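You operate a simulated robot arm through the tools that you are given. There is no shell and no other tool. Be economical: measure what you need, move in short steps, check, and stop when the job is done.

You are at the controls of a simulated two-armed robot. One attempt, no reset.

JOB
Lift the strainer basket out of the open trough on to the tray lid and wipe the oily rim.
Fine: carry the lid to the plain end first and back last, with both hands; basket and rag ride back on it.

Only the result counts: the job must be done as asked and must still hold three seconds after the hand-in. Knocking over, shifting, dropping, spilling or breaking anything else fails it. A push-on lid holds only when it is set on centred and level and pressed home; a screw cap is set on level and turned clockwise until tight.

ROBOT AND FRAMES
Two 7-joint arms with two-finger parallel grippers on one trunk, on a base that drives. Base frame: it is fixed to the floor where the robot stands at the start and does not move with it; the origin is under the middle of the robot, x ahead of it, y to its left, z up. Units: mm, degrees, N and s.
The left shoulder is at the start at [70, 163, 945], the right one opposite. With the tool pointing down near the work surface each hand reaches from about 100 to 500 mm from the robot's upright axis, wherever it stands, measured 20 degrees to its own side. Places, roughly: plain end of the open trough [700, 500, 700]; top of the steel tray lid [700, 0, 700]; oil on the trough rim [900, 0, 700]; strainer end of the open trough [700, 0, 700]; open trough cock [1000, -100, 200]. Payload 3.43 kg a hand.
The tool frame of a hand sits at the grasp point between the pads (the TCP): z along the fingers, y along the line on which they close. The tips reach 34 mm beyond it. Largest opening 128 mm; finger width 24, thickness 12; the body of the gripper, 48 by 130 mm, starts 96 mm behind the TCP.
Orientation is that of the tool frame in the base frame, as a unit quaternion [x, y, z, w]. With the fingers straight down and closing along the base's y, the tool's x points along the base's -x, its y along +y and its z along -z.

CONTROLS
- The arms move only by the tool send_rows. It takes "left_plan", "right_plan" or both (then of equal length, played together; a hand with none holds still); each is a list of rows, each a list of 7 numbers: the opening in per cent of the stroke, from 0 (shut) to 100 (fully open), then the shift along the base's x, y, z in mm, then the turn, a rotation vector about the base's x, y, z in degrees. In form: [[gripper, x, y, z, rx, ry, rz], ...]. A call has 1 to 10 rows; each row shifts and turns the commanded pose from where the row before left it. A row lasts 0.2 s, in which the tool goes at most 50 mm and 8.6 degrees; a call with a longer step from one row to the next is refused whole, and so is a gripper value outside its range. Where a pose cannot be reached the arm comes as near as it can. A force on the tool above 90 N (or 10 N above the force at the start of the call, whichever is more), or a blocked arm, ends the call early, and 0.2 s more pass. Each finger travels about 153 mm/s and halts on what it meets, pressing with about 34 N; the grip force reading is that of the motor and also rises with nothing between the fingers. The clock runs only during rows and for 0.2 s after the last one: add rows that do not move to give the fingers time. It gives the time, the measured TCP pose, the force on the tool (base axes), the opening and the grip force at its end, in the units of the frame above (readings bear some noise).
- Cameras (640 x 400 px; columns grow to the right, rows downward): "scene" is now at [136.5, 9.3, 1172]; the picture's right is [0.11, -0.99, 0.00], its down [-0.58, -0.07, -0.81] and it looks along [0.80, 0.09, -0.59] (base axes); focal length 214 px, centre (320, 200). "left" rides on the left gripper at [76, 11, -160] in its tool frame; the picture's right is [-0.15, 0.99, 0.00], its down [-0.88, -0.13, -0.45] and it looks along [-0.45, -0.07, 0.89] (tool axes); focal length 234 px, centre (320, 200). "right" rides on the right gripper at [76, -11, -160] in its tool frame; the picture's right is [0.15, 0.99, 0.00], its down [-0.88, 0.13, -0.46] and it looks along [-0.45, 0.07, 0.89] (tool axes); focal length 234 px, centre (320, 200). There is no depth. A picture from a camera that has moved, and an enlarged one, comes with that camera's place and axes in the base frame and with its lens.
- camera(camera): a new picture of that camera. The clock stands still meanwhile.
- raise_lower(by): slides the trunk up (or, below 0, down) by that many mm; the arms and the scene camera ride with it, the base frame stays. It gives what a move gives, with no picture.
- roll_base(legs): drives the robot by 1 to 6 legs, each [ahead, left, turn to the left] in mm, mm and degrees, along the robot's own axes; the way and the turn of a leg run together, so that a leg with both is an arc; at most 1500 mm and 180 degrees a leg. The arms and the cameras ride along, it lands a little off, and it stops where it bumps. It gives what a move gives.
- head_to(pan, tilt): turns the head with the scene camera to pan (to the left, within 86 degrees either way) and tilt (down, from -29 to 69), counted from straight ahead of the robot. It gives what a move gives.
- zoom(camera, box): a new picture of the part [left, top, right, bottom] of that camera's present view, enlarged. The clock stands still meanwhile.
- finish_job(): hands the job in; it is judged then, once.

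Go step by step. Nothing tells you exact positions but the pictures and the camera data: compare them with the known pose of the tool, close in by small moves and look again before you grip or let go. The budget is 120 turns and 92 pictures, counting those below and the enlarged ones. Unless the task says otherwise, let go and move clear before handing in, and close with one line.

The tools are called after ">>>" as name(argument=value, ...) on one line, values as JSON. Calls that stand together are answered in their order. send_rows: Moves the arms, as the interface text tells. Its arguments: {"type":"object","properties":{"left_plan":{"type":"array"},"right_plan":{"type":"array"}},"required":[]} The other tools are called the same way: raise_lower (by) slides the trunk up or down; roll_base (legs) drives the base; head_to (pan, tilt) turns the head that bears the scene camera; camera (camera) takes a picture; zoom (camera, box) takes an enlarged picture of a part of a camera's view; finish_job () hands the job in.

At the start:

```text
t: 0.0
left_position: [451.7, 259.9, 975.4]
left_tool_rot: [0.0, 1.0, 0.0, 0.0]
left_contact_force: [-0.6, -0.9, 0.2]
left_grip_width: 128.1
left_gripper_force: 0.1
right_position: [490.8, -177.0, 927.6]
right_tool_rot: [0.001, 1.0, -0.001, -0.001]
right_contact_force: [0.2, -0.1, 0.6]
right_grip_width: 128.3
right_gripper_force: 0.0
trunk travel left (down, up): [-425.0, 515.0]
robot x, y, heading: [-2.5, 2.3, -0.0]
head pan, tilt: [6.5, 36.0]
```

scene: 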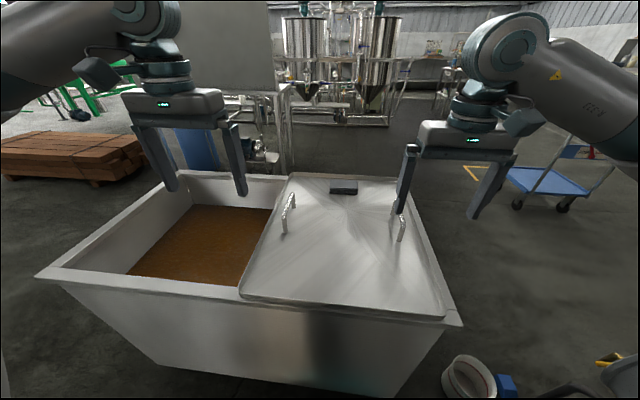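
right: 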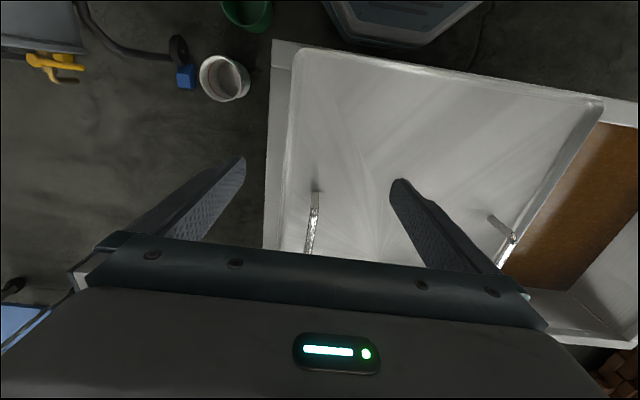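
left: 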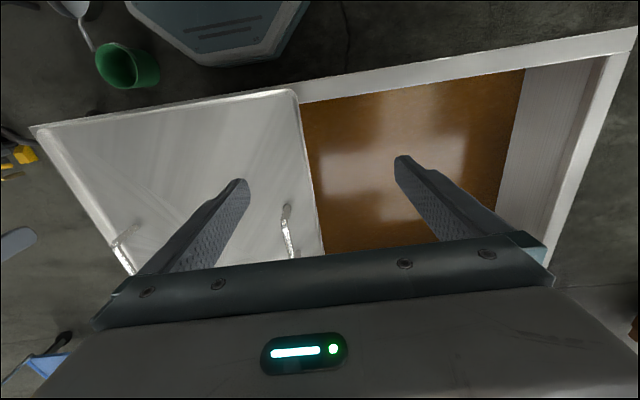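

I see the steel tray lid over the right (strainer) end of the trough, two handles on it and a dark thing near its far edge. I'll take closer views before moving.

>>> zoom(camera="scene", box=[230, 160, 470, 330])

>>> zoom(camera="scene", box=[20, 150, 300, 330])

```text
2.35 times, centred on (350, 245) of scene
camera zoom: at [136.5, 9.3, 1172.0], right [0.11, -0.99, 0.0], down [-0.58, -0.07, -0.81], along [0.8, 0.09, -0.59], focal length 505 px, centre (249, 94)
```

zoom: 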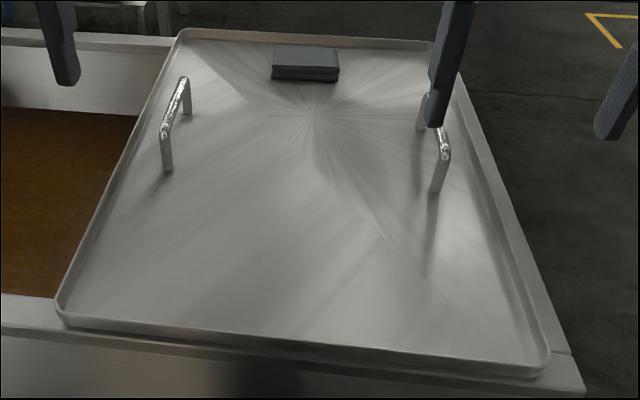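

```text
2.22 times, centred on (160, 240) of scene
camera zoom: at [136.5, 9.3, 1172.0], right [0.11, -0.99, 0.0], down [-0.58, -0.07, -0.81], along [0.8, 0.09, -0.59], focal length 477 px, centre (676, 111)
```

zoom: 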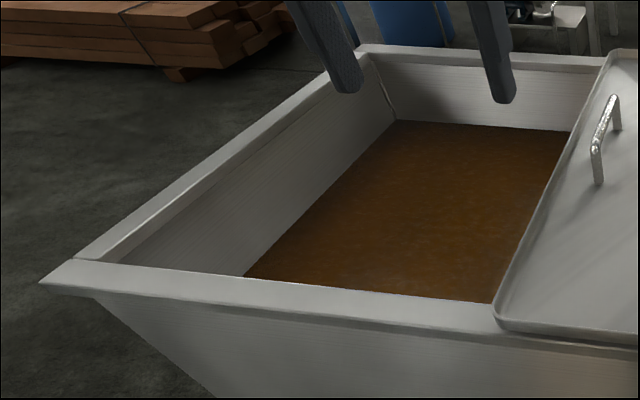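

The lid spans roughly x 388–970, y −234–228, with bars along x at y≈±175; the folded dark rag lies near its far edge. I'll look down and to the left to check base clearance before driving.

>>> head_to(pan=0, tilt=69)

>>> camera(camera="scene")

>>> head_to(pan=70, tilt=45)

>>> camera(camera="scene")

```text
t: 1.0
left_position: [452.4, 259.9, 973.0]
left_tool_rot: [0.001, 1.0, -0.001, 0.0]
left_contact_force: [-0.2, 0.7, 0.2]
left_grip_width: 127.9
left_gripper_force: 0.1
right_position: [490.9, -178.5, 928.6]
right_tool_rot: [0.0, 1.0, 0.0, 0.001]
right_contact_force: [0.7, -0.4, -0.1]
right_grip_width: 127.8
right_gripper_force: 0.0
trunk travel left (down, up): [-425.0, 515.0]
robot x, y, heading: [1.0, -1.7, -0.2]
head pan, tilt: [0.0, 68.8]
```

```text
86 pictures are left
camera scene: at [105.6, -0.7, 1130.0], right [0.0, -1.0, 0.0], down [-0.93, 0.0, -0.36], along [0.36, 0.0, -0.93], focal length 214 px, centre (320, 200)
```

scene: 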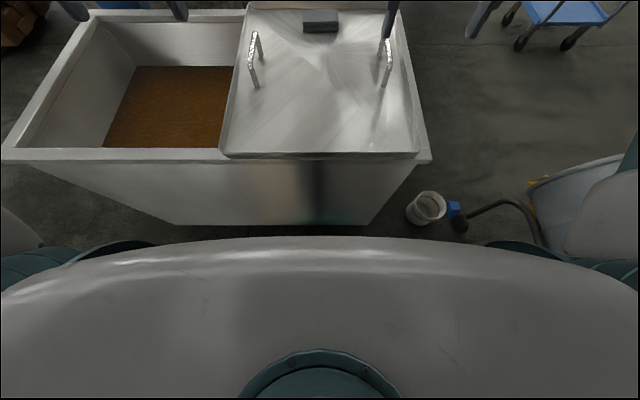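

```text
t: 2.4
left_position: [452.1, 260.4, 974.6]
left_tool_rot: [0.001, 1.0, -0.001, 0.0]
left_contact_force: [-0.1, 1.1, 0.5]
left_grip_width: 127.9
left_gripper_force: 0.0
right_position: [489.9, -178.5, 927.0]
right_tool_rot: [0.0, 1.0, 0.0, 0.001]
right_contact_force: [-0.9, -0.4, 0.2]
right_grip_width: 128.1
right_gripper_force: 0.0
trunk travel left (down, up): [-425.0, 515.0]
robot x, y, heading: [0.6, 1.2, -0.1]
head pan, tilt: [70.0, 45.0]
```

```text
85 pictures are left
camera scene: at [77.4, 75.7, 1158.8], right [0.94, -0.34, 0.0], down [-0.24, -0.66, -0.71], along [0.24, 0.66, -0.71], focal length 214 px, centre (320, 200)
```

scene: 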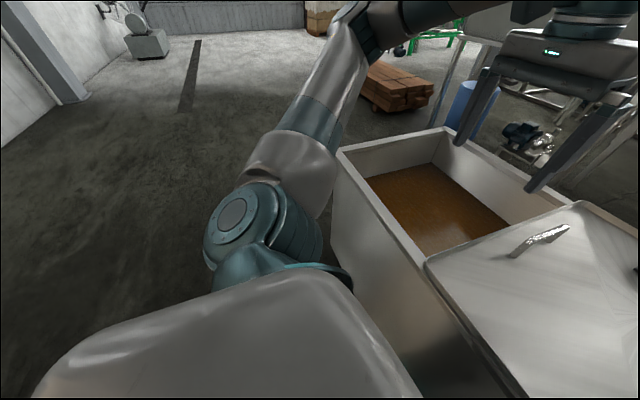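

Left side is clear for strafing; a cart and bucket stand on the right. I move both hands above the handles, high, and look.

>>> send_rows(left_plan=[[100, 35, -15, -20, 0, 0, 0], [100, 35, -15, -20, 0, 0, 0], [100, 35, -15, -20, 0, 0, 0], [100, 35, -15, -20, 0, 0, 0], [100, 35, -15, -20, 0, 0, 0], [100, 35, -13, -10, 0, 0, 0], [100, 0, 0, 0, 0, 0, 0]], right_plan=[[100, 28, 0, -10, 0, 0, 0], [100, 28, 0, -10, 0, 0, 0], [100, 28, 0, -10, 0, 0, 0], [100, 28, 0, -10, 0, 0, 0], [100, 28, 0, -10, 0, 0, 0], [100, 28, 0, -10, 0, 0, 0], [100, 0, 0, 0, 0, 0, 0]])

>>> head_to(pan=0, tilt=45)

>>> camera(camera="scene")

>>> camera(camera="left")

>>> camera(camera="right")

```text
t: 4.0
left_position: [661.1, 174.2, 865.0]
left_tool_rot: [0.0, 1.0, 0.0, 0.0]
left_contact_force: [-0.5, -0.5, -0.3]
left_grip_width: 128.2
left_gripper_force: 0.1
right_position: [657.1, -178.9, 869.1]
right_tool_rot: [0.0, 1.0, 0.001, 0.0]
right_contact_force: [-0.2, 0.1, 0.6]
right_grip_width: 127.8
right_gripper_force: 0.0
trunk travel left (down, up): [-425.0, 515.0]
robot x, y, heading: [0.6, 1.1, 0.2]
head pan, tilt: [70.0, 45.0]
```

```text
t: 5.4
left_position: [662.2, 174.6, 864.9]
left_tool_rot: [0.0, 1.0, -0.001, 0.0]
left_contact_force: [-0.3, -0.4, 0.3]
left_grip_width: 128.0
left_gripper_force: 0.0
right_position: [657.0, -178.9, 867.4]
right_tool_rot: [0.0, 1.0, 0.0, -0.001]
right_contact_force: [0.0, 1.1, 0.9]
right_grip_width: 127.9
right_gripper_force: 0.0
trunk travel left (down, up): [-425.0, 515.0]
robot x, y, heading: [-1.6, -0.3, -0.2]
head pan, tilt: [0.0, 45.0]
```

```text
84 pictures are left
camera scene: at [131.0, -0.6, 1158.8], right [0.0, -1.0, 0.0], down [-0.71, 0.0, -0.71], along [0.71, 0.0, -0.71], focal length 214 px, centre (320, 200)
```

scene: 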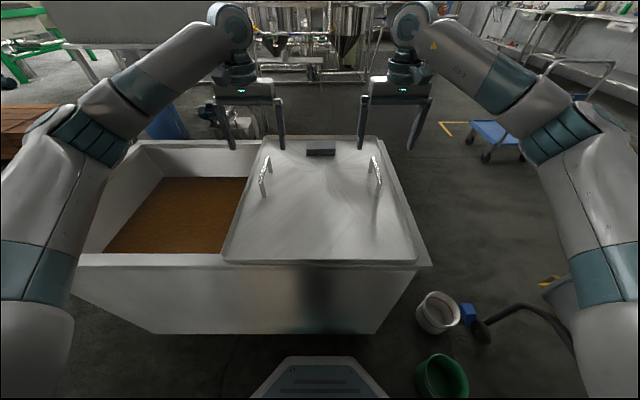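

```text
83 pictures are left
camera left: at [585.5, 185.8, 1024.3], right [0.15, 0.99, 0.0], down [0.88, -0.13, 0.46], along [0.45, -0.07, -0.89], focal length 234 px, centre (320, 200)
```

left: 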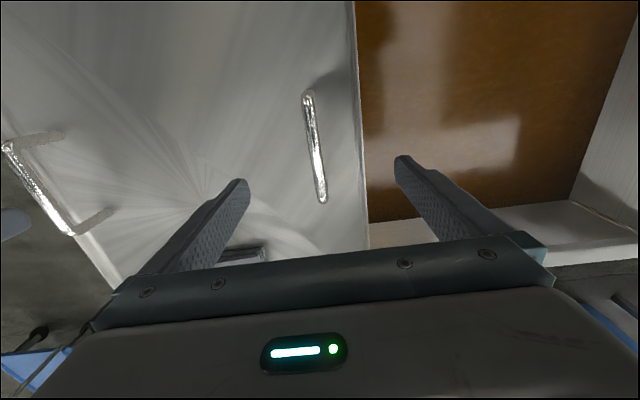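

```text
82 pictures are left
camera right: at [580.7, -191.8, 1027.5], right [-0.15, 0.99, 0.0], down [0.88, 0.13, 0.46], along [0.45, 0.07, -0.89], focal length 234 px, centre (320, 200)
```

right: 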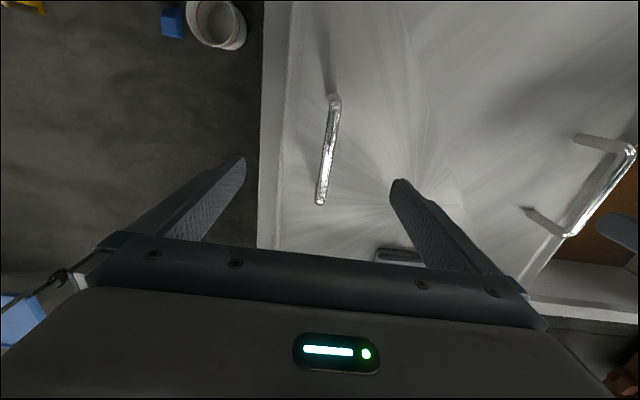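

Handles triangulate to bars at z≈762, x 597–717, y≈170 (left) and y≈−173 (right). I lower both open hands around them and look.

>>> send_rows(left_plan=[[100, 0, -4, -27, 0, 0, 0], [100, 0, 0, -27, 0, 0, 0], [100, 0, 0, -27, 0, 0, 0], [100, 0, 0, -26, 0, 0, 0], [100, 0, 0, 0, 0, 0, 0]], right_plan=[[100, 0, 6, -27, 0, 0, 0], [100, 0, 0, -27, 0, 0, 0], [100, 0, 0, -28, 0, 0, 0], [100, 0, 0, -28, 0, 0, 0], [100, 0, 0, 0, 0, 0, 0]])

>>> camera(camera="left")

>>> camera(camera="right")

>>> zoom(camera="scene", box=[210, 80, 450, 230])

```text
t: 6.6
left_position: [662.1, 169.6, 755.8]
left_tool_rot: [0.0, 1.0, -0.001, 0.0]
left_contact_force: [0.4, -0.6, 0.6]
left_grip_width: 127.8
left_gripper_force: 0.0
right_position: [656.6, -171.8, 756.8]
right_tool_rot: [-0.001, 1.0, 0.0, 0.0]
right_contact_force: [-0.1, -0.3, 0.1]
right_grip_width: 128.0
right_gripper_force: 0.1
trunk travel left (down, up): [-425.0, 515.0]
robot x, y, heading: [-0.0, 0.8, -0.2]
head pan, tilt: [0.0, 45.0]
```

```text
81 pictures are left
camera left: at [585.4, 180.4, 915.8], right [0.15, 0.99, 0.0], down [0.88, -0.13, 0.46], along [0.45, -0.07, -0.89], focal length 234 px, centre (320, 200)
```

left: 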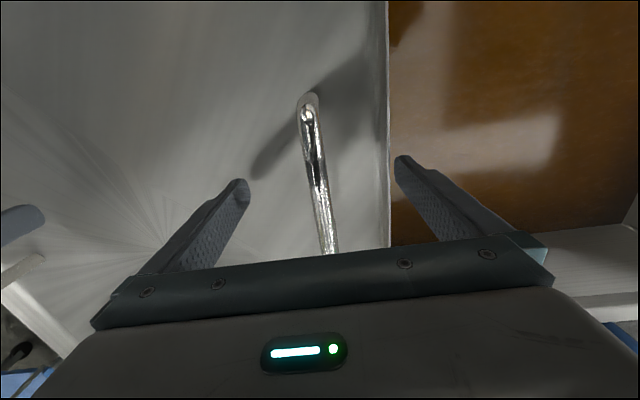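

```text
80 pictures are left
camera right: at [580.3, -184.8, 916.8], right [-0.15, 0.99, 0.0], down [0.88, 0.13, 0.46], along [0.45, 0.07, -0.89], focal length 234 px, centre (320, 200)
```

right: 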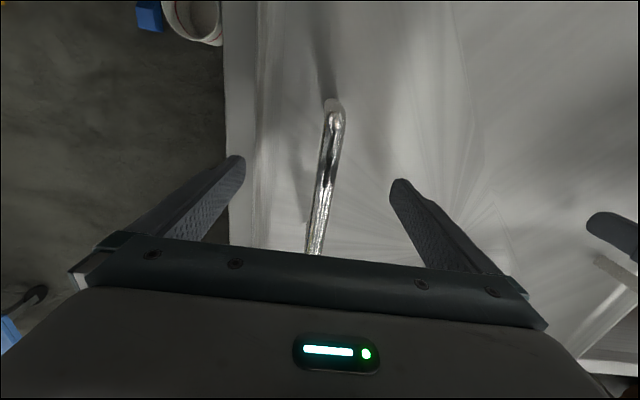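

```text
2.67 times, centred on (330, 155) of scene
camera zoom: at [130.6, -0.7, 1158.9], right [0.0, -1.0, 0.0], down [-0.71, 0.0, -0.71], along [0.71, 0.0, -0.71], focal length 572 px, centre (293, 320)
```

zoom: 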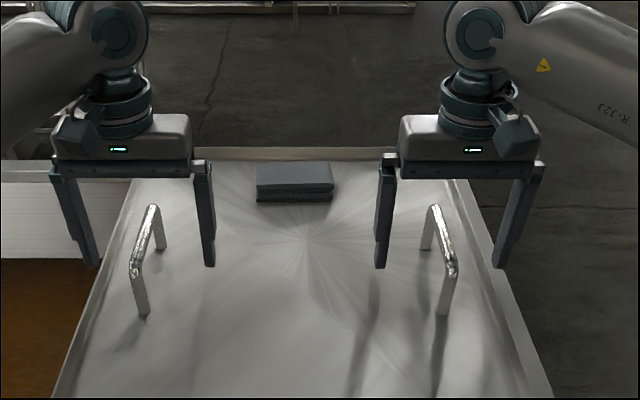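

Both bars pass right through the TCPs. I close both grippers.

>>> send_rows(left_plan=[[20, 0, 0, 0, 0, 0, 0], [20, 0, 0, 0, 0, 0, 0], [20, 0, 0, 0, 0, 0, 0], [0, 0, 0, 0, 0, 0, 0], [0, 0, 0, 0, 0, 0, 0], [0, 0, 0, 0, 0, 0, 0]], right_plan=[[20, 0, 0, 0, 0, 0, 0], [20, 0, 0, 0, 0, 0, 0], [20, 0, 0, 0, 0, 0, 0], [0, 0, 0, 0, 0, 0, 0], [0, 0, 0, 0, 0, 0, 0], [0, 0, 0, 0, 0, 0, 0]])

```text
t: 8.0
left_position: [663.4, 178.1, 753.6]
left_tool_rot: [-0.007, 1.0, 0.008, -0.002]
left_contact_force: [-0.4, 68.5, -4.9]
left_grip_width: 101.4
left_gripper_force: 34.2
right_position: [658.3, -181.0, 756.7]
right_tool_rot: [0.006, 1.0, -0.007, -0.002]
right_contact_force: [-0.7, -68.2, -6.4]
right_grip_width: 99.1
right_gripper_force: 34.1
trunk travel left (down, up): [-425.0, 515.0]
robot x, y, heading: [-1.9, -2.7, -0.0]
head pan, tilt: [0.0, 45.0]
```

The outer fingertips caught the lid's upturned rim. I open, rise, narrow the opening, then descend inside the rim.

>>> send_rows(left_plan=[[100, 0, 0, 0, 0, 0, 0], [100, 0, 0, 0, 0, 0, 0], [100, 0, 0, 25, 0, 0, 0], [100, 0, 0, 35, 0, 0, 0], [40, 0, 0, 0, 0, 0, 0], [40, 0, 0, 0, 0, 0, 0], [40, 0, 0, 0, 0, 0, 0]], right_plan=[[100, 0, 0, 0, 0, 0, 0], [100, 0, 0, 0, 0, 0, 0], [100, 0, 0, 25, 0, 0, 0], [100, 0, 0, 35, 0, 0, 0], [40, 0, 0, 0, 0, 0, 0], [40, 0, 0, 0, 0, 0, 0], [40, 0, 0, 0, 0, 0, 0]])

>>> camera(camera="left")

>>> camera(camera="right")

>>> camera(camera="scene")

```text
t: 9.6
left_position: [661.7, 168.6, 815.2]
left_tool_rot: [0.0, 1.0, 0.0, -0.001]
left_contact_force: [-0.7, 0.0, -0.6]
left_grip_width: 51.4
left_gripper_force: 0.1
right_position: [656.1, -171.1, 818.0]
right_tool_rot: [0.0, 1.0, 0.0, 0.0]
right_contact_force: [-0.8, 0.0, 0.5]
right_grip_width: 51.3
right_gripper_force: 0.1
trunk travel left (down, up): [-425.0, 515.0]
robot x, y, heading: [-0.6, -0.4, 0.2]
head pan, tilt: [0.0, 45.0]
```

```text
78 pictures are left
camera left: at [585.6, 179.6, 976.3], right [0.15, 0.99, 0.0], down [0.88, -0.13, 0.45], along [0.45, -0.07, -0.89], focal length 234 px, centre (320, 200)
```

left: 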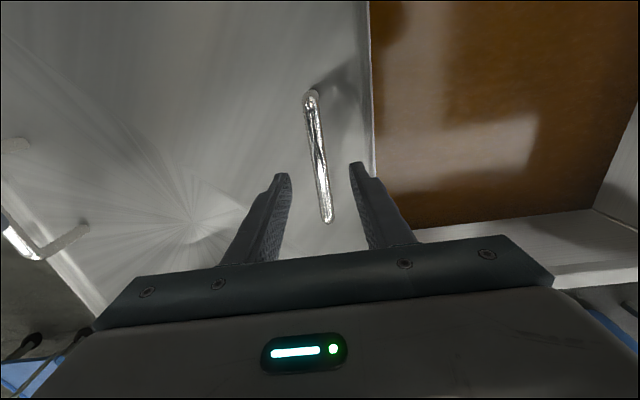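

```text
77 pictures are left
camera right: at [579.7, -183.9, 977.6], right [-0.15, 0.99, 0.0], down [0.88, 0.13, 0.46], along [0.45, 0.07, -0.89], focal length 234 px, centre (320, 200)
```

right: 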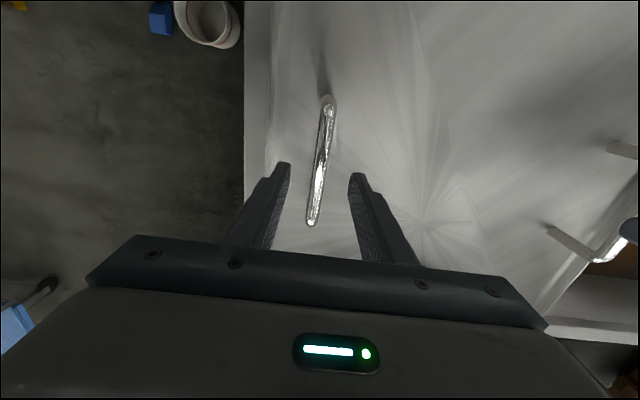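

```text
76 pictures are left
camera scene: at [131.2, -0.7, 1158.7], right [0.0, -1.0, 0.0], down [-0.71, 0.0, -0.71], along [0.71, 0.0, -0.71], focal length 214 px, centre (320, 200)
```

scene: 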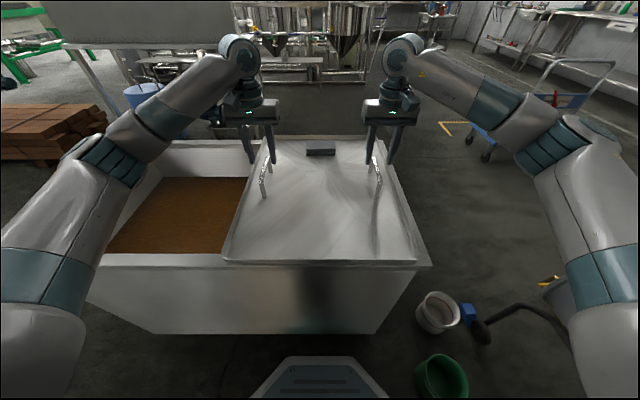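

Clear and centred. I descend with the narrow opening and close.

>>> send_rows(left_plan=[[40, 0, 0, -29, 0, 0, 0], [40, 0, 0, -28, 0, 0, 0], [40, 0, 0, 0, 0, 0, 0], [0, 0, 0, 0, 0, 0, 0], [0, 0, 0, 0, 0, 0, 0], [0, 0, 0, 0, 0, 0, 0]], right_plan=[[40, 0, 0, -30, 0, 0, 0], [40, 0, 0, -29, 0, 0, 0], [40, 0, 0, 0, 0, 0, 0], [0, 0, 0, 0, 0, 0, 0], [0, 0, 0, 0, 0, 0, 0], [0, 0, 0, 0, 0, 0, 0]])

```text
t: 11.0
left_position: [662.1, 167.9, 758.5]
left_tool_rot: [-0.002, 1.0, 0.0, 0.0]
left_contact_force: [1.4, 16.2, 0.2]
left_grip_width: 13.7
left_gripper_force: 33.9
right_position: [657.4, -172.6, 760.3]
right_tool_rot: [0.001, 1.0, -0.001, 0.0]
right_contact_force: [-3.0, -14.3, 1.7]
right_grip_width: 13.9
right_gripper_force: 34.1
trunk travel left (down, up): [-425.0, 515.0]
robot x, y, heading: [1.6, 1.0, 0.0]
head pan, tilt: [0.0, 45.0]
```

Both bars are gripped (≈14 mm). I lift the lid 60 mm with the trunk and look.

>>> raise_lower(by=60)

>>> camera(camera="scene")

```text
t: 12.0
left_position: [662.3, 167.4, 817.1]
left_tool_rot: [-0.001, 1.0, 0.0, -0.001]
left_contact_force: [-0.5, 25.9, -7.2]
left_grip_width: 13.8
left_gripper_force: 33.9
right_position: [659.7, -172.6, 818.2]
right_tool_rot: [0.001, 1.0, -0.001, -0.001]
right_contact_force: [-0.3, -26.7, -7.7]
right_grip_width: 13.8
right_gripper_force: 33.6
trunk travel left (down, up): [-485.0, 455.0]
robot x, y, heading: [1.1, -0.9, -0.2]
head pan, tilt: [0.0, 45.0]
```

```text
75 pictures are left
camera scene: at [132.7, -0.7, 1218.5], right [0.0, -1.0, 0.0], down [-0.71, 0.0, -0.71], along [0.71, 0.0, -0.71], focal length 214 px, centre (320, 200)
```

scene: 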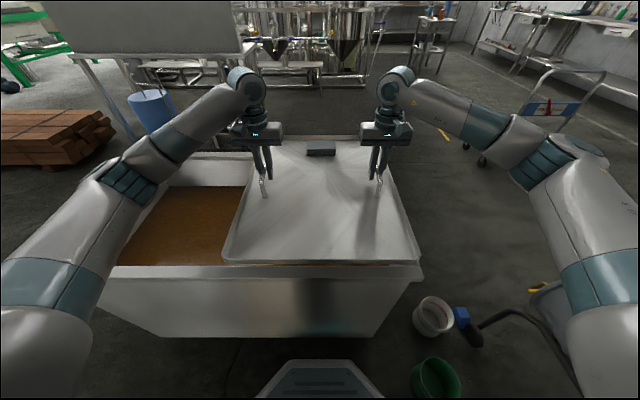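

The lid is up, level, about 7.5 N a hand. I strafe left 500 mm.

>>> roll_base(legs=[[0, 500, 0]])

>>> camera(camera="scene")

```text
t: 14.9
left_position: [660.9, 671.9, 815.9]
left_tool_rot: [-0.003, 1.0, 0.0, -0.001]
left_contact_force: [0.2, 33.0, -6.0]
left_grip_width: 13.9
left_gripper_force: 34.4
right_position: [659.0, 330.9, 819.3]
right_tool_rot: [-0.001, 1.0, -0.002, -0.002]
right_contact_force: [0.0, -33.4, -6.2]
right_grip_width: 13.8
right_gripper_force: 34.4
trunk travel left (down, up): [-485.0, 455.0]
robot x, y, heading: [0.7, 502.3, 0.5]
head pan, tilt: [0.0, 45.0]
```

```text
74 pictures are left
camera scene: at [131.0, 501.0, 1218.6], right [0.01, -1.0, 0.0], down [-0.71, 0.0, -0.71], along [0.71, 0.0, -0.71], focal length 214 px, centre (320, 200)
```

scene: 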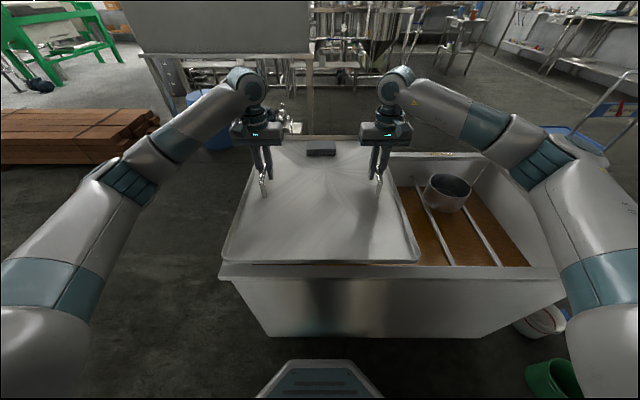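

The basket sits on rods at the strainer end, near the far wall. I zoom on it and on the left trough corner.

>>> zoom(camera="scene", box=[390, 140, 570, 290])

>>> zoom(camera="scene", box=[200, 130, 420, 300])

```text
2.67 times, centred on (480, 215) of scene
camera zoom: at [131.0, 501.0, 1218.6], right [0.01, -1.0, 0.0], down [-0.71, 0.0, -0.71], along [0.71, 0.0, -0.71], focal length 572 px, centre (-107, 160)
```

zoom: 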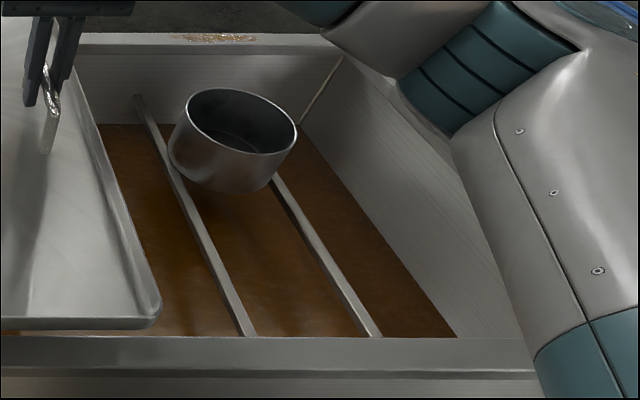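

```text
2.35 times, centred on (310, 215) of scene
camera zoom: at [131.0, 501.0, 1218.6], right [0.01, -1.0, 0.0], down [-0.71, 0.0, -0.71], along [0.71, 0.0, -0.71], focal length 505 px, centre (344, 165)
```

zoom: 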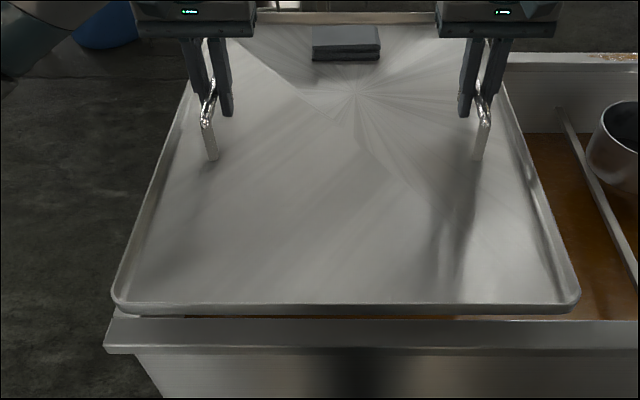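

Oil patch is on the far rim; the lid is about right. I nudge y by −3, undo the slight yaw and relax the squeeze, then lower 60 mm.

>>> send_rows(left_plan=[[0, 0.7, -0.7, 0, 0, 0, -0.25], [0, 0.7, -0.8, 0, 0, 0, -0.25], [0, 0, 0, 0, 0, 0, 0]], right_plan=[[0, -0.7, -2.2, 0, 0, 0, -0.25], [0, -0.7, -2.3, 0, 0, 0, -0.25], [0, 0, 0, 0, 0, 0, 0]])

>>> raise_lower(by=-56)

>>> camera(camera="scene")

```text
t: 15.7
left_position: [661.8, 668.7, 817.1]
left_tool_rot: [0.002, 1.0, 0.0, -0.003]
left_contact_force: [0.5, -13.0, -5.8]
left_grip_width: 13.6
left_gripper_force: 33.8
right_position: [657.3, 329.3, 818.2]
right_tool_rot: [0.001, 1.0, 0.0, -0.002]
right_contact_force: [0.0, 12.6, -6.7]
right_grip_width: 13.7
right_gripper_force: 33.9
trunk travel left (down, up): [-485.0, 455.0]
robot x, y, heading: [-0.8, 501.3, 0.5]
head pan, tilt: [0.0, 45.0]
```

```text
t: 16.7
left_position: [660.9, 668.5, 761.5]
left_tool_rot: [0.001, 1.0, 0.0, -0.001]
left_contact_force: [0.5, -24.4, -6.5]
left_grip_width: 13.8
left_gripper_force: 34.0
right_position: [657.3, 328.7, 764.2]
right_tool_rot: [0.001, 1.0, -0.001, -0.001]
right_contact_force: [0.1, 24.5, -7.8]
right_grip_width: 13.9
right_gripper_force: 33.9
trunk travel left (down, up): [-429.0, 511.0]
robot x, y, heading: [-2.3, 499.2, 0.4]
head pan, tilt: [0.0, 45.0]
```

```text
71 pictures are left
camera scene: at [130.4, 500.4, 1162.7], right [0.01, -1.0, 0.0], down [-0.71, 0.0, -0.71], along [0.71, 0.0, -0.71], focal length 214 px, centre (320, 200)
```

scene: 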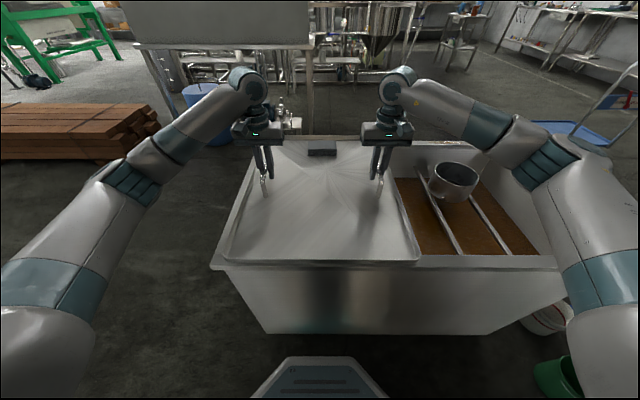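

Placement looks good; I lower the last few millimetres.

>>> raise_lower(by=-5)

>>> zoom(camera="scene", box=[200, 130, 440, 280])

```text
t: 17.2
left_position: [661.8, 668.7, 758.3]
left_tool_rot: [0.002, 1.0, -0.001, 0.0]
left_contact_force: [4.2, -30.0, 3.9]
left_grip_width: 13.9
left_gripper_force: 34.2
right_position: [656.4, 328.7, 760.8]
right_tool_rot: [0.001, 1.0, 0.0, 0.001]
right_contact_force: [4.9, 28.8, 5.6]
right_grip_width: 13.9
right_gripper_force: 33.8
trunk travel left (down, up): [-424.0, 516.0]
robot x, y, heading: [-1.8, 500.8, 0.4]
head pan, tilt: [0.0, 45.0]
```

```text
2.67 times, centred on (320, 205) of scene
camera zoom: at [129.7, 500.4, 1158.1], right [0.01, -1.0, 0.0], down [-0.71, 0.0, -0.71], along [0.71, 0.0, -0.71], focal length 572 px, centre (320, 187)
```

zoom: 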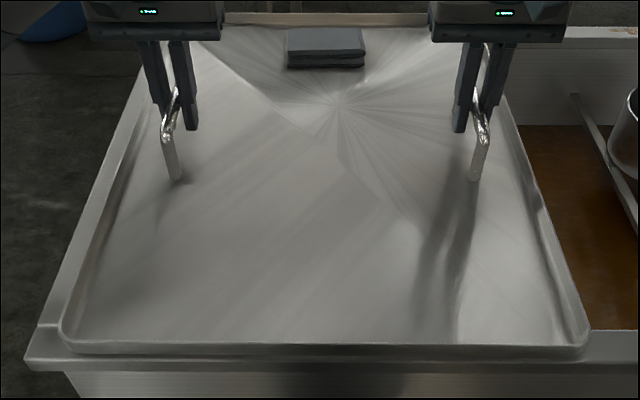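

The lid rests on the rim. I release narrowly and rise clear.

>>> send_rows(left_plan=[[35, 0, 0, 0, 0, 0, 0], [35, 0, 0, 0, 0, 0, 0], [35, 0, 0, 40, 0, 0, 0], [35, 0, 0, 40, 0, 0, 0], [35, 0, 0, 40, 0, 0, 0], [35, 0, 0, 0, 0, 0, 0]], right_plan=[[35, 0, 0, 0, 0, 0, 0], [35, 0, 0, 0, 0, 0, 0], [35, 0, 0, 40, 0, 0, 0], [35, 0, 0, 40, 0, 0, 0], [35, 0, 0, 40, 0, 0, 0], [35, 0, 0, 0, 0, 0, 0]])

>>> camera(camera="scene")

```text
t: 18.6
left_position: [661.6, 668.3, 876.2]
left_tool_rot: [0.001, 1.0, 0.0, -0.003]
left_contact_force: [1.1, 0.3, -0.2]
left_grip_width: 45.0
left_gripper_force: 0.0
right_position: [657.6, 326.0, 879.8]
right_tool_rot: [0.002, 1.0, -0.001, -0.002]
right_contact_force: [1.3, 0.1, -0.2]
right_grip_width: 44.6
right_gripper_force: 0.1
trunk travel left (down, up): [-424.0, 516.0]
robot x, y, heading: [-1.4, 498.8, 0.4]
head pan, tilt: [0.0, 45.0]
```

```text
69 pictures are left
camera scene: at [130.5, 500.4, 1157.6], right [0.01, -1.0, 0.0], down [-0.71, 0.0, -0.71], along [0.71, 0.0, -0.71], focal length 214 px, centre (320, 200)
```

scene: 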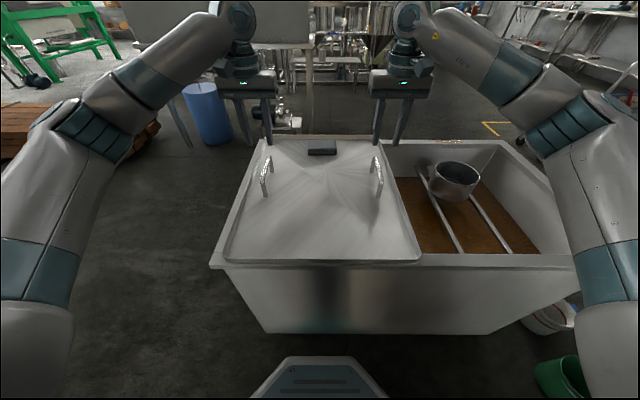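

Lid is set at the plain end with the rag on it. I drive to y≈250 and 50 mm closer, then bring the right hand's camera over the basket.

>>> roll_base(legs=[[0, -250, -0.4], [50, 0, 0]])

>>> send_rows(right_plan=[[60, 0, -15, 20, 0, 0, 0], [60, 0, -15, 20, 0, 0, 0], [60, 0, -15, 20, 0, 0, 0], [60, 0, -15, 20, 0, 0, 0], [60, 0, 0, 0, 0, 0, 0]])

>>> camera(camera="right")

>>> camera(camera="scene")

```text
t: 21.0
left_position: [711.7, 414.7, 877.0]
left_tool_rot: [0.005, 1.0, 0.001, -0.002]
left_contact_force: [-0.3, 0.2, 0.0]
left_grip_width: 44.6
left_gripper_force: 0.0
right_position: [704.7, 71.1, 879.1]
right_tool_rot: [0.007, 1.0, -0.001, -0.002]
right_contact_force: [0.0, 1.1, -0.3]
right_grip_width: 44.5
right_gripper_force: 0.1
trunk travel left (down, up): [-424.0, 516.0]
robot x, y, heading: [47.7, 253.9, -0.1]
head pan, tilt: [0.0, 45.0]
```

```text
t: 22.2
left_position: [710.7, 414.5, 877.4]
left_tool_rot: [0.005, 1.0, 0.001, 0.0]
left_contact_force: [1.4, -0.3, 0.0]
left_grip_width: 44.9
left_gripper_force: 0.0
right_position: [702.4, 9.5, 959.5]
right_tool_rot: [0.007, 1.0, 0.0, 0.0]
right_contact_force: [0.2, -0.2, -0.5]
right_grip_width: 76.7
right_gripper_force: 0.0
trunk travel left (down, up): [-424.0, 516.0]
robot x, y, heading: [47.0, 251.7, -0.1]
head pan, tilt: [0.0, 45.0]
```

```text
68 pictures are left
camera right: at [626.6, -1.2, 1119.9], right [-0.13, 0.99, 0.0], down [0.88, 0.12, 0.45], along [0.45, 0.06, -0.89], focal length 234 px, centre (320, 200)
```

right: 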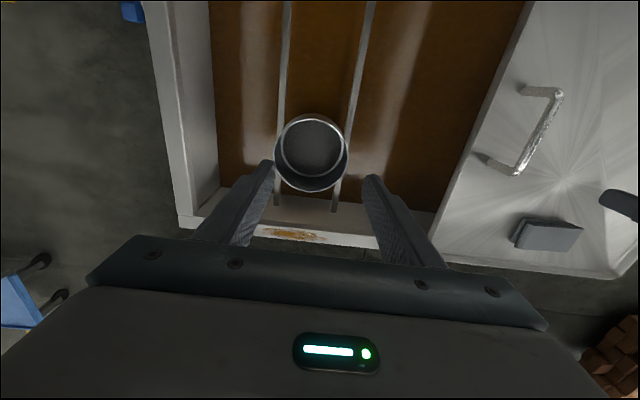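

```text
67 pictures are left
camera scene: at [178.7, 250.4, 1157.7], right [0.0, -1.0, 0.0], down [-0.71, 0.0, -0.71], along [0.71, 0.0, -0.71], focal length 214 px, centre (320, 200)
```

scene: 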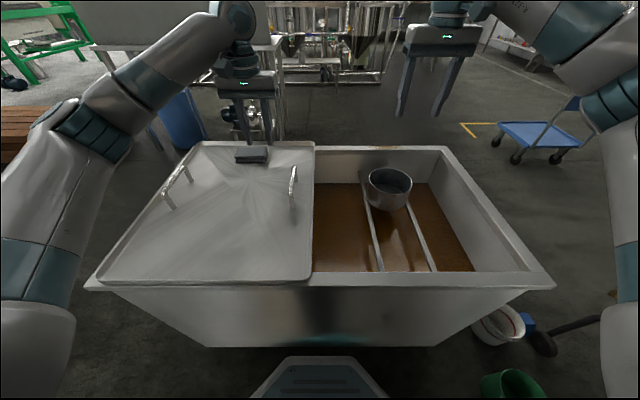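

>>> zoom(camera="scene", box=[310, 130, 470, 230])

>>> zoom(camera="right", box=[230, 90, 400, 250])

```text
4.00 times, centred on (390, 180) of scene
camera zoom: at [178.7, 250.4, 1157.7], right [0.0, -1.0, 0.0], down [-0.71, 0.0, -0.71], along [0.71, 0.0, -0.71], focal length 858 px, centre (40, 280)
```

zoom: 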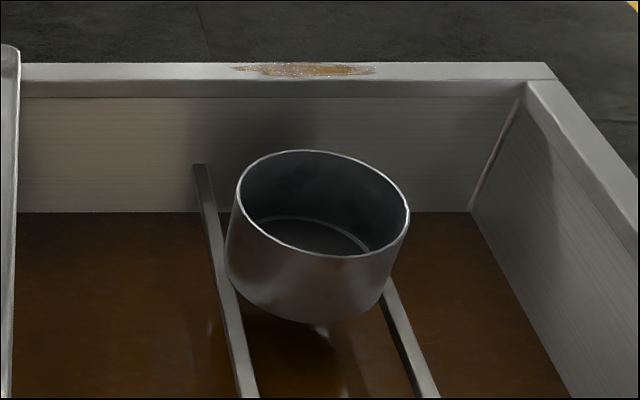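

```text
2.50 times, centred on (315, 170) of right
camera zoom: at [626.6, -1.2, 1119.9], right [-0.13, 0.99, 0.0], down [0.88, 0.12, 0.45], along [0.45, 0.06, -0.89], focal length 585 px, centre (332, 275)
```

zoom: 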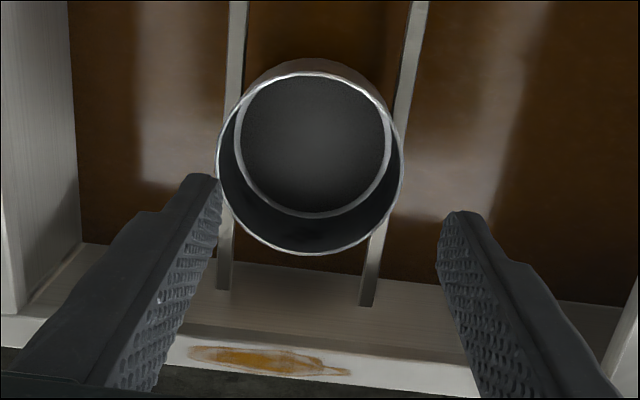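

Basket rim: centre about (760, −2, 665), diameter ≈148 mm, bottom on the rods at z≈592. I'll pinch its right (−y) wall with one finger inside; first hover over it.

>>> send_rows(right_plan=[[45, 15, -20, -25, 0, 0, 0], [45, 15, -20, -25, 0, 0, 0], [45, 15, -20, -25, 0, 0, 0], [45, 13, -25, -35, 0, 0, 0], [45, 0, 0, -40, 0, 0, 0], [45, 0, 0, 0, 0, 0, 0]])

>>> camera(camera="right")

>>> zoom(camera="scene", box=[310, 80, 502, 200])

```text
t: 23.6
left_position: [709.9, 413.8, 878.0]
left_tool_rot: [0.005, 1.0, 0.002, -0.001]
left_contact_force: [-0.7, 0.9, -0.2]
left_grip_width: 44.8
left_gripper_force: 0.1
right_position: [760.9, -74.5, 809.7]
right_tool_rot: [0.007, 1.0, -0.001, 0.0]
right_contact_force: [-0.2, -0.3, 0.4]
right_grip_width: 57.6
right_gripper_force: 0.1
trunk travel left (down, up): [-424.0, 516.0]
robot x, y, heading: [47.6, 252.7, -0.3]
head pan, tilt: [0.0, 45.0]
```

```text
64 pictures are left
camera right: at [683.9, -85.5, 969.4], right [-0.13, 0.99, 0.0], down [0.88, 0.12, 0.45], along [0.45, 0.06, -0.89], focal length 234 px, centre (320, 200)
```

right: 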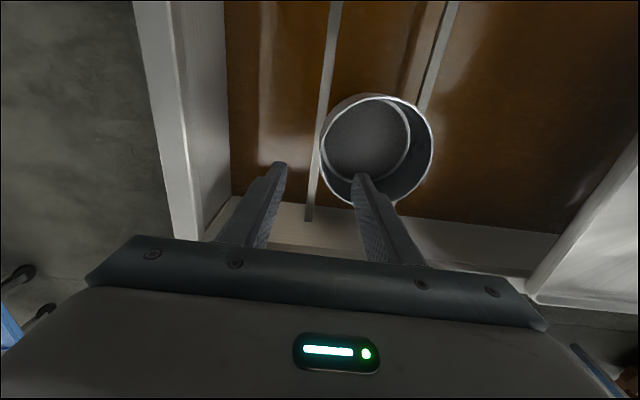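

```text
3.33 times, centred on (406, 140) of scene
camera zoom: at [178.1, 250.5, 1157.8], right [0.0, -1.0, 0.0], down [-0.71, 0.0, -0.71], along [0.71, 0.0, -0.71], focal length 715 px, centre (33, 400)
```

zoom: 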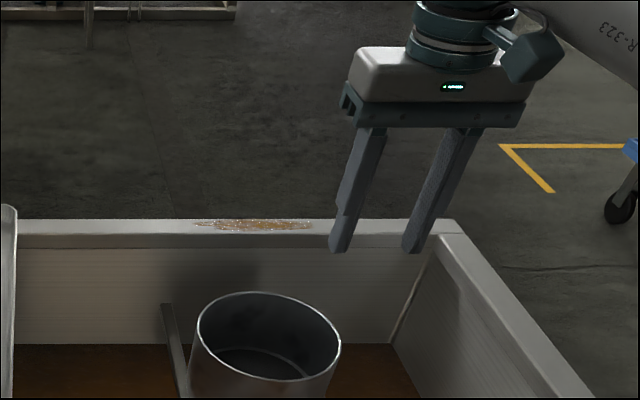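

Alignment matches (wall at y≈−75, x≈757). I descend to just above the rim and check.

>>> send_rows(right_plan=[[45, -1, 0, -35, 0, 0, 0], [45, -1, 0, -35, 0, 0, 0], [45, -1, 0, -30, 0, 0, 0], [45, 0, 0, 0, 0, 0, 0]])

>>> camera(camera="right")

>>> zoom(camera="scene", box=[310, 100, 470, 220])

```text
t: 24.6
left_position: [709.7, 415.0, 877.7]
left_tool_rot: [0.005, 1.0, 0.0, -0.001]
left_contact_force: [0.7, -0.6, -0.5]
left_grip_width: 44.7
left_gripper_force: 0.1
right_position: [758.9, -73.7, 708.3]
right_tool_rot: [0.007, 1.0, -0.002, -0.001]
right_contact_force: [-1.1, 0.4, -0.6]
right_grip_width: 57.4
right_gripper_force: 0.0
trunk travel left (down, up): [-424.0, 516.0]
robot x, y, heading: [45.5, 254.4, -0.2]
head pan, tilt: [0.0, 45.0]
```

```text
62 pictures are left
camera right: at [681.6, -84.5, 867.3], right [-0.13, 0.99, 0.0], down [0.88, 0.12, 0.45], along [0.45, 0.06, -0.89], focal length 234 px, centre (320, 200)
```

right: 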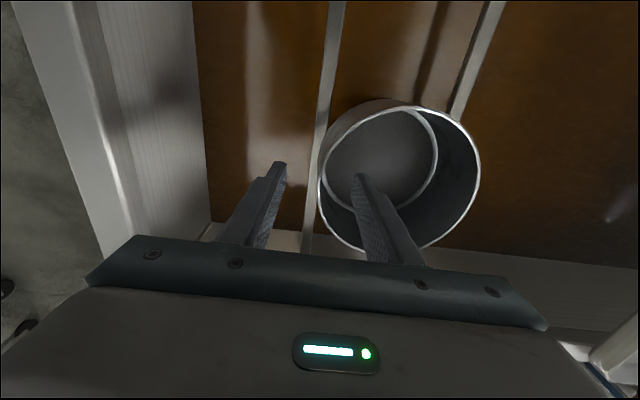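

```text
3.33 times, centred on (390, 160) of scene
camera zoom: at [178.2, 250.5, 1157.8], right [0.0, -1.0, 0.0], down [-0.71, 0.0, -0.71], along [0.71, 0.0, -0.71], focal length 715 px, centre (87, 333)
```

zoom: 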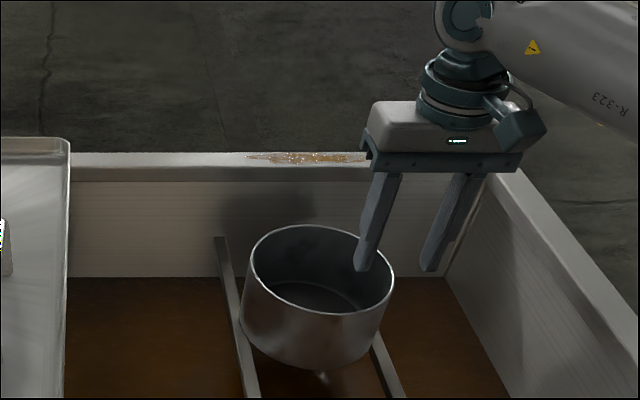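

Inner finger is over the bowl and outer finger outside. I descend 58 mm, pause, and close.

>>> send_rows(right_plan=[[45, 0, 0, -20, 0, 0, 0], [45, 0, 0, -20, 0, 0, 0], [45, 0, -1, -18, 0, 0, 0], [45, 0, 0, 0, 0, 0, 0]])

>>> camera(camera="right")

>>> zoom(camera="scene", box=[310, 100, 470, 220])

```text
t: 25.6
left_position: [710.8, 414.6, 877.4]
left_tool_rot: [0.006, 1.0, 0.0, -0.001]
left_contact_force: [0.3, -0.7, 0.1]
left_grip_width: 44.8
left_gripper_force: 0.0
right_position: [758.4, -76.0, 651.3]
right_tool_rot: [0.007, 1.0, -0.001, 0.0]
right_contact_force: [0.8, 0.5, 0.8]
right_grip_width: 57.5
right_gripper_force: 0.0
trunk travel left (down, up): [-424.0, 516.0]
robot x, y, heading: [48.3, 251.2, -0.3]
head pan, tilt: [0.0, 45.0]
```

```text
60 pictures are left
camera right: at [681.8, -87.2, 810.5], right [-0.13, 0.99, 0.0], down [0.88, 0.12, 0.45], along [0.45, 0.06, -0.89], focal length 234 px, centre (320, 200)
```

right: 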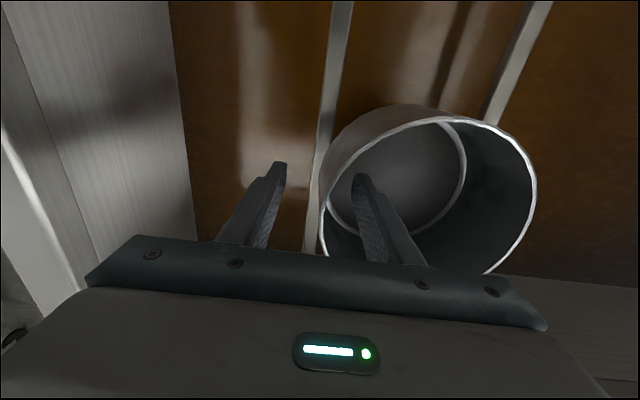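

```text
3.33 times, centred on (390, 160) of scene
camera zoom: at [178.3, 250.4, 1157.8], right [0.0, -1.0, 0.0], down [-0.71, 0.0, -0.71], along [0.71, 0.0, -0.71], focal length 715 px, centre (87, 333)
```

zoom: 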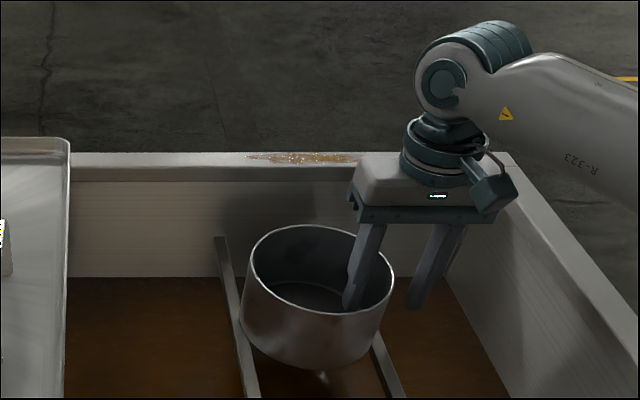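

Fingers straddle the wall. I close.

>>> send_rows(right_plan=[[20, 0, 0, 0, 0, 0, 0], [20, 0, 0, 0, 0, 0, 0], [0, 0, 0, 0, 0, 0, 0], [0, 0, 0, 0, 0, 0, 0], [0, 0, 0, 0, 0, 0, 0]])

>>> camera(camera="right")

```text
t: 26.8
left_position: [710.4, 414.2, 877.5]
left_tool_rot: [0.005, 1.0, 0.001, -0.001]
left_contact_force: [0.0, 0.1, 0.1]
left_grip_width: 44.5
left_gripper_force: 0.1
right_position: [758.9, -76.5, 650.0]
right_tool_rot: [0.008, 1.0, 0.0, -0.001]
right_contact_force: [-0.3, 0.4, 0.4]
right_grip_width: 2.4
right_gripper_force: 33.8
trunk travel left (down, up): [-424.0, 516.0]
robot x, y, heading: [48.8, 253.0, -0.2]
head pan, tilt: [0.0, 45.0]
```

```text
58 pictures are left
camera right: at [681.9, -87.2, 810.4], right [-0.13, 0.99, 0.0], down [0.88, 0.12, 0.45], along [0.45, 0.06, -0.89], focal length 234 px, centre (320, 200)
```

right: 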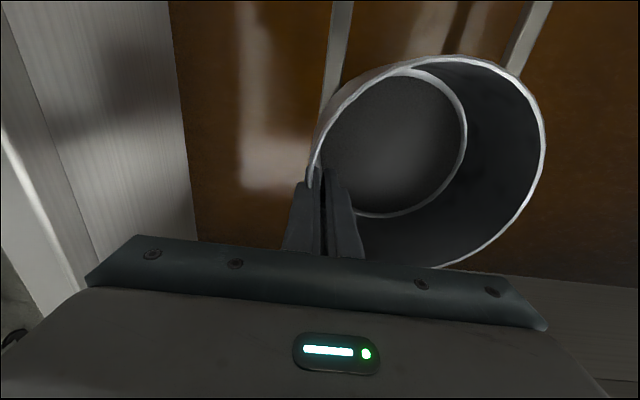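

>>> zoom(camera="scene", box=[310, 100, 470, 220])

>>> zoom(camera="right", box=[260, 40, 560, 270])

```text
3.33 times, centred on (390, 160) of scene
camera zoom: at [178.5, 250.3, 1157.7], right [0.0, -1.0, 0.0], down [-0.71, 0.0, -0.71], along [0.71, 0.0, -0.71], focal length 715 px, centre (87, 333)
```

zoom: 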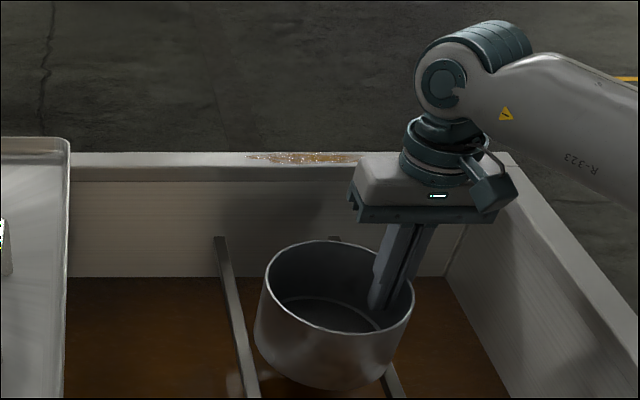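

```text
1.74 times, centred on (410, 155) of right
camera zoom: at [681.9, -87.2, 810.4], right [-0.13, 0.99, 0.0], down [0.88, 0.12, 0.45], along [0.45, 0.06, -0.89], focal length 407 px, centre (164, 278)
```

zoom: 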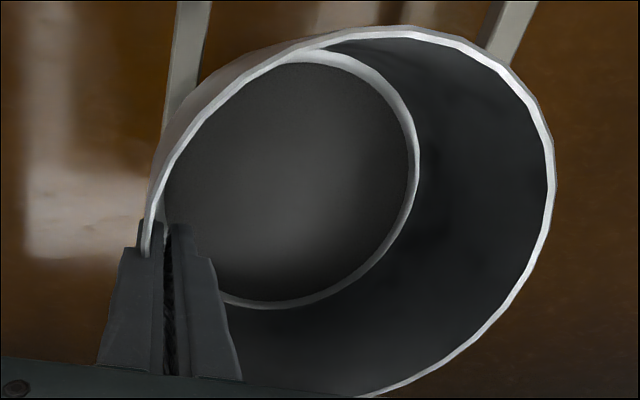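

The basket shifted ~20 mm as the wall seated between the pads, with 2.4 mm gripped. I lift slightly and check the hold.

>>> send_rows(right_plan=[[0, 0, 0, 4, 0, 0, 0], [0, 0, 0, 6, 0, 0, 0], [0, 0, 0, 10, 0, 0, 0], [0, 0, 0, 0, 0, 0, 0], [0, 0, 0, 0, 0, 0, 0]])

>>> zoom(camera="scene", box=[310, 100, 470, 220])

>>> camera(camera="right")

```text
t: 28.0
left_position: [708.5, 413.6, 876.4]
left_tool_rot: [0.006, 1.0, 0.001, 0.0]
left_contact_force: [0.6, 0.3, -0.3]
left_grip_width: 45.1
left_gripper_force: 0.0
right_position: [759.1, -74.7, 671.6]
right_tool_rot: [0.008, 1.0, -0.001, -0.001]
right_contact_force: [-0.2, -1.0, -1.9]
right_grip_width: 2.4
right_gripper_force: 33.4
trunk travel left (down, up): [-424.0, 516.0]
robot x, y, heading: [48.9, 249.0, -0.1]
head pan, tilt: [0.0, 45.0]
```

```text
3.33 times, centred on (390, 160) of scene
camera zoom: at [178.6, 250.3, 1157.7], right [0.0, -1.0, 0.0], down [-0.71, 0.0, -0.71], along [0.71, 0.0, -0.71], focal length 715 px, centre (87, 333)
```

zoom: 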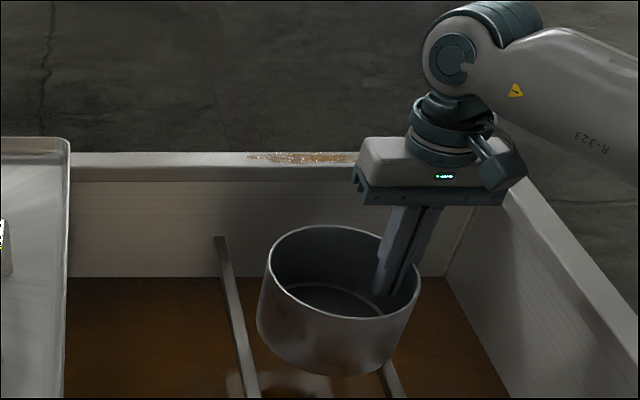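

```text
54 pictures are left
camera right: at [681.5, -86.0, 831.5], right [-0.13, 0.99, 0.0], down [0.88, 0.12, 0.45], along [0.45, 0.06, -0.89], focal length 234 px, centre (320, 200)
```

right: 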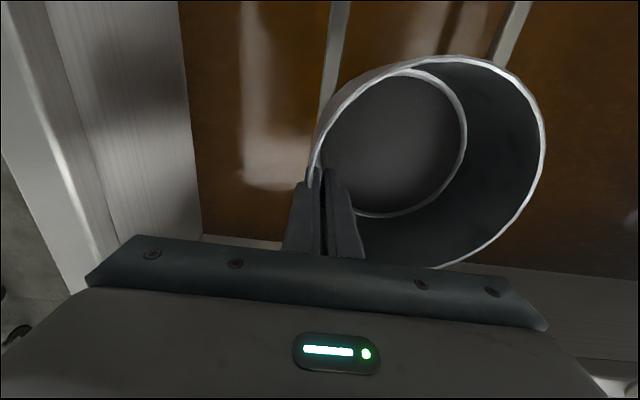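

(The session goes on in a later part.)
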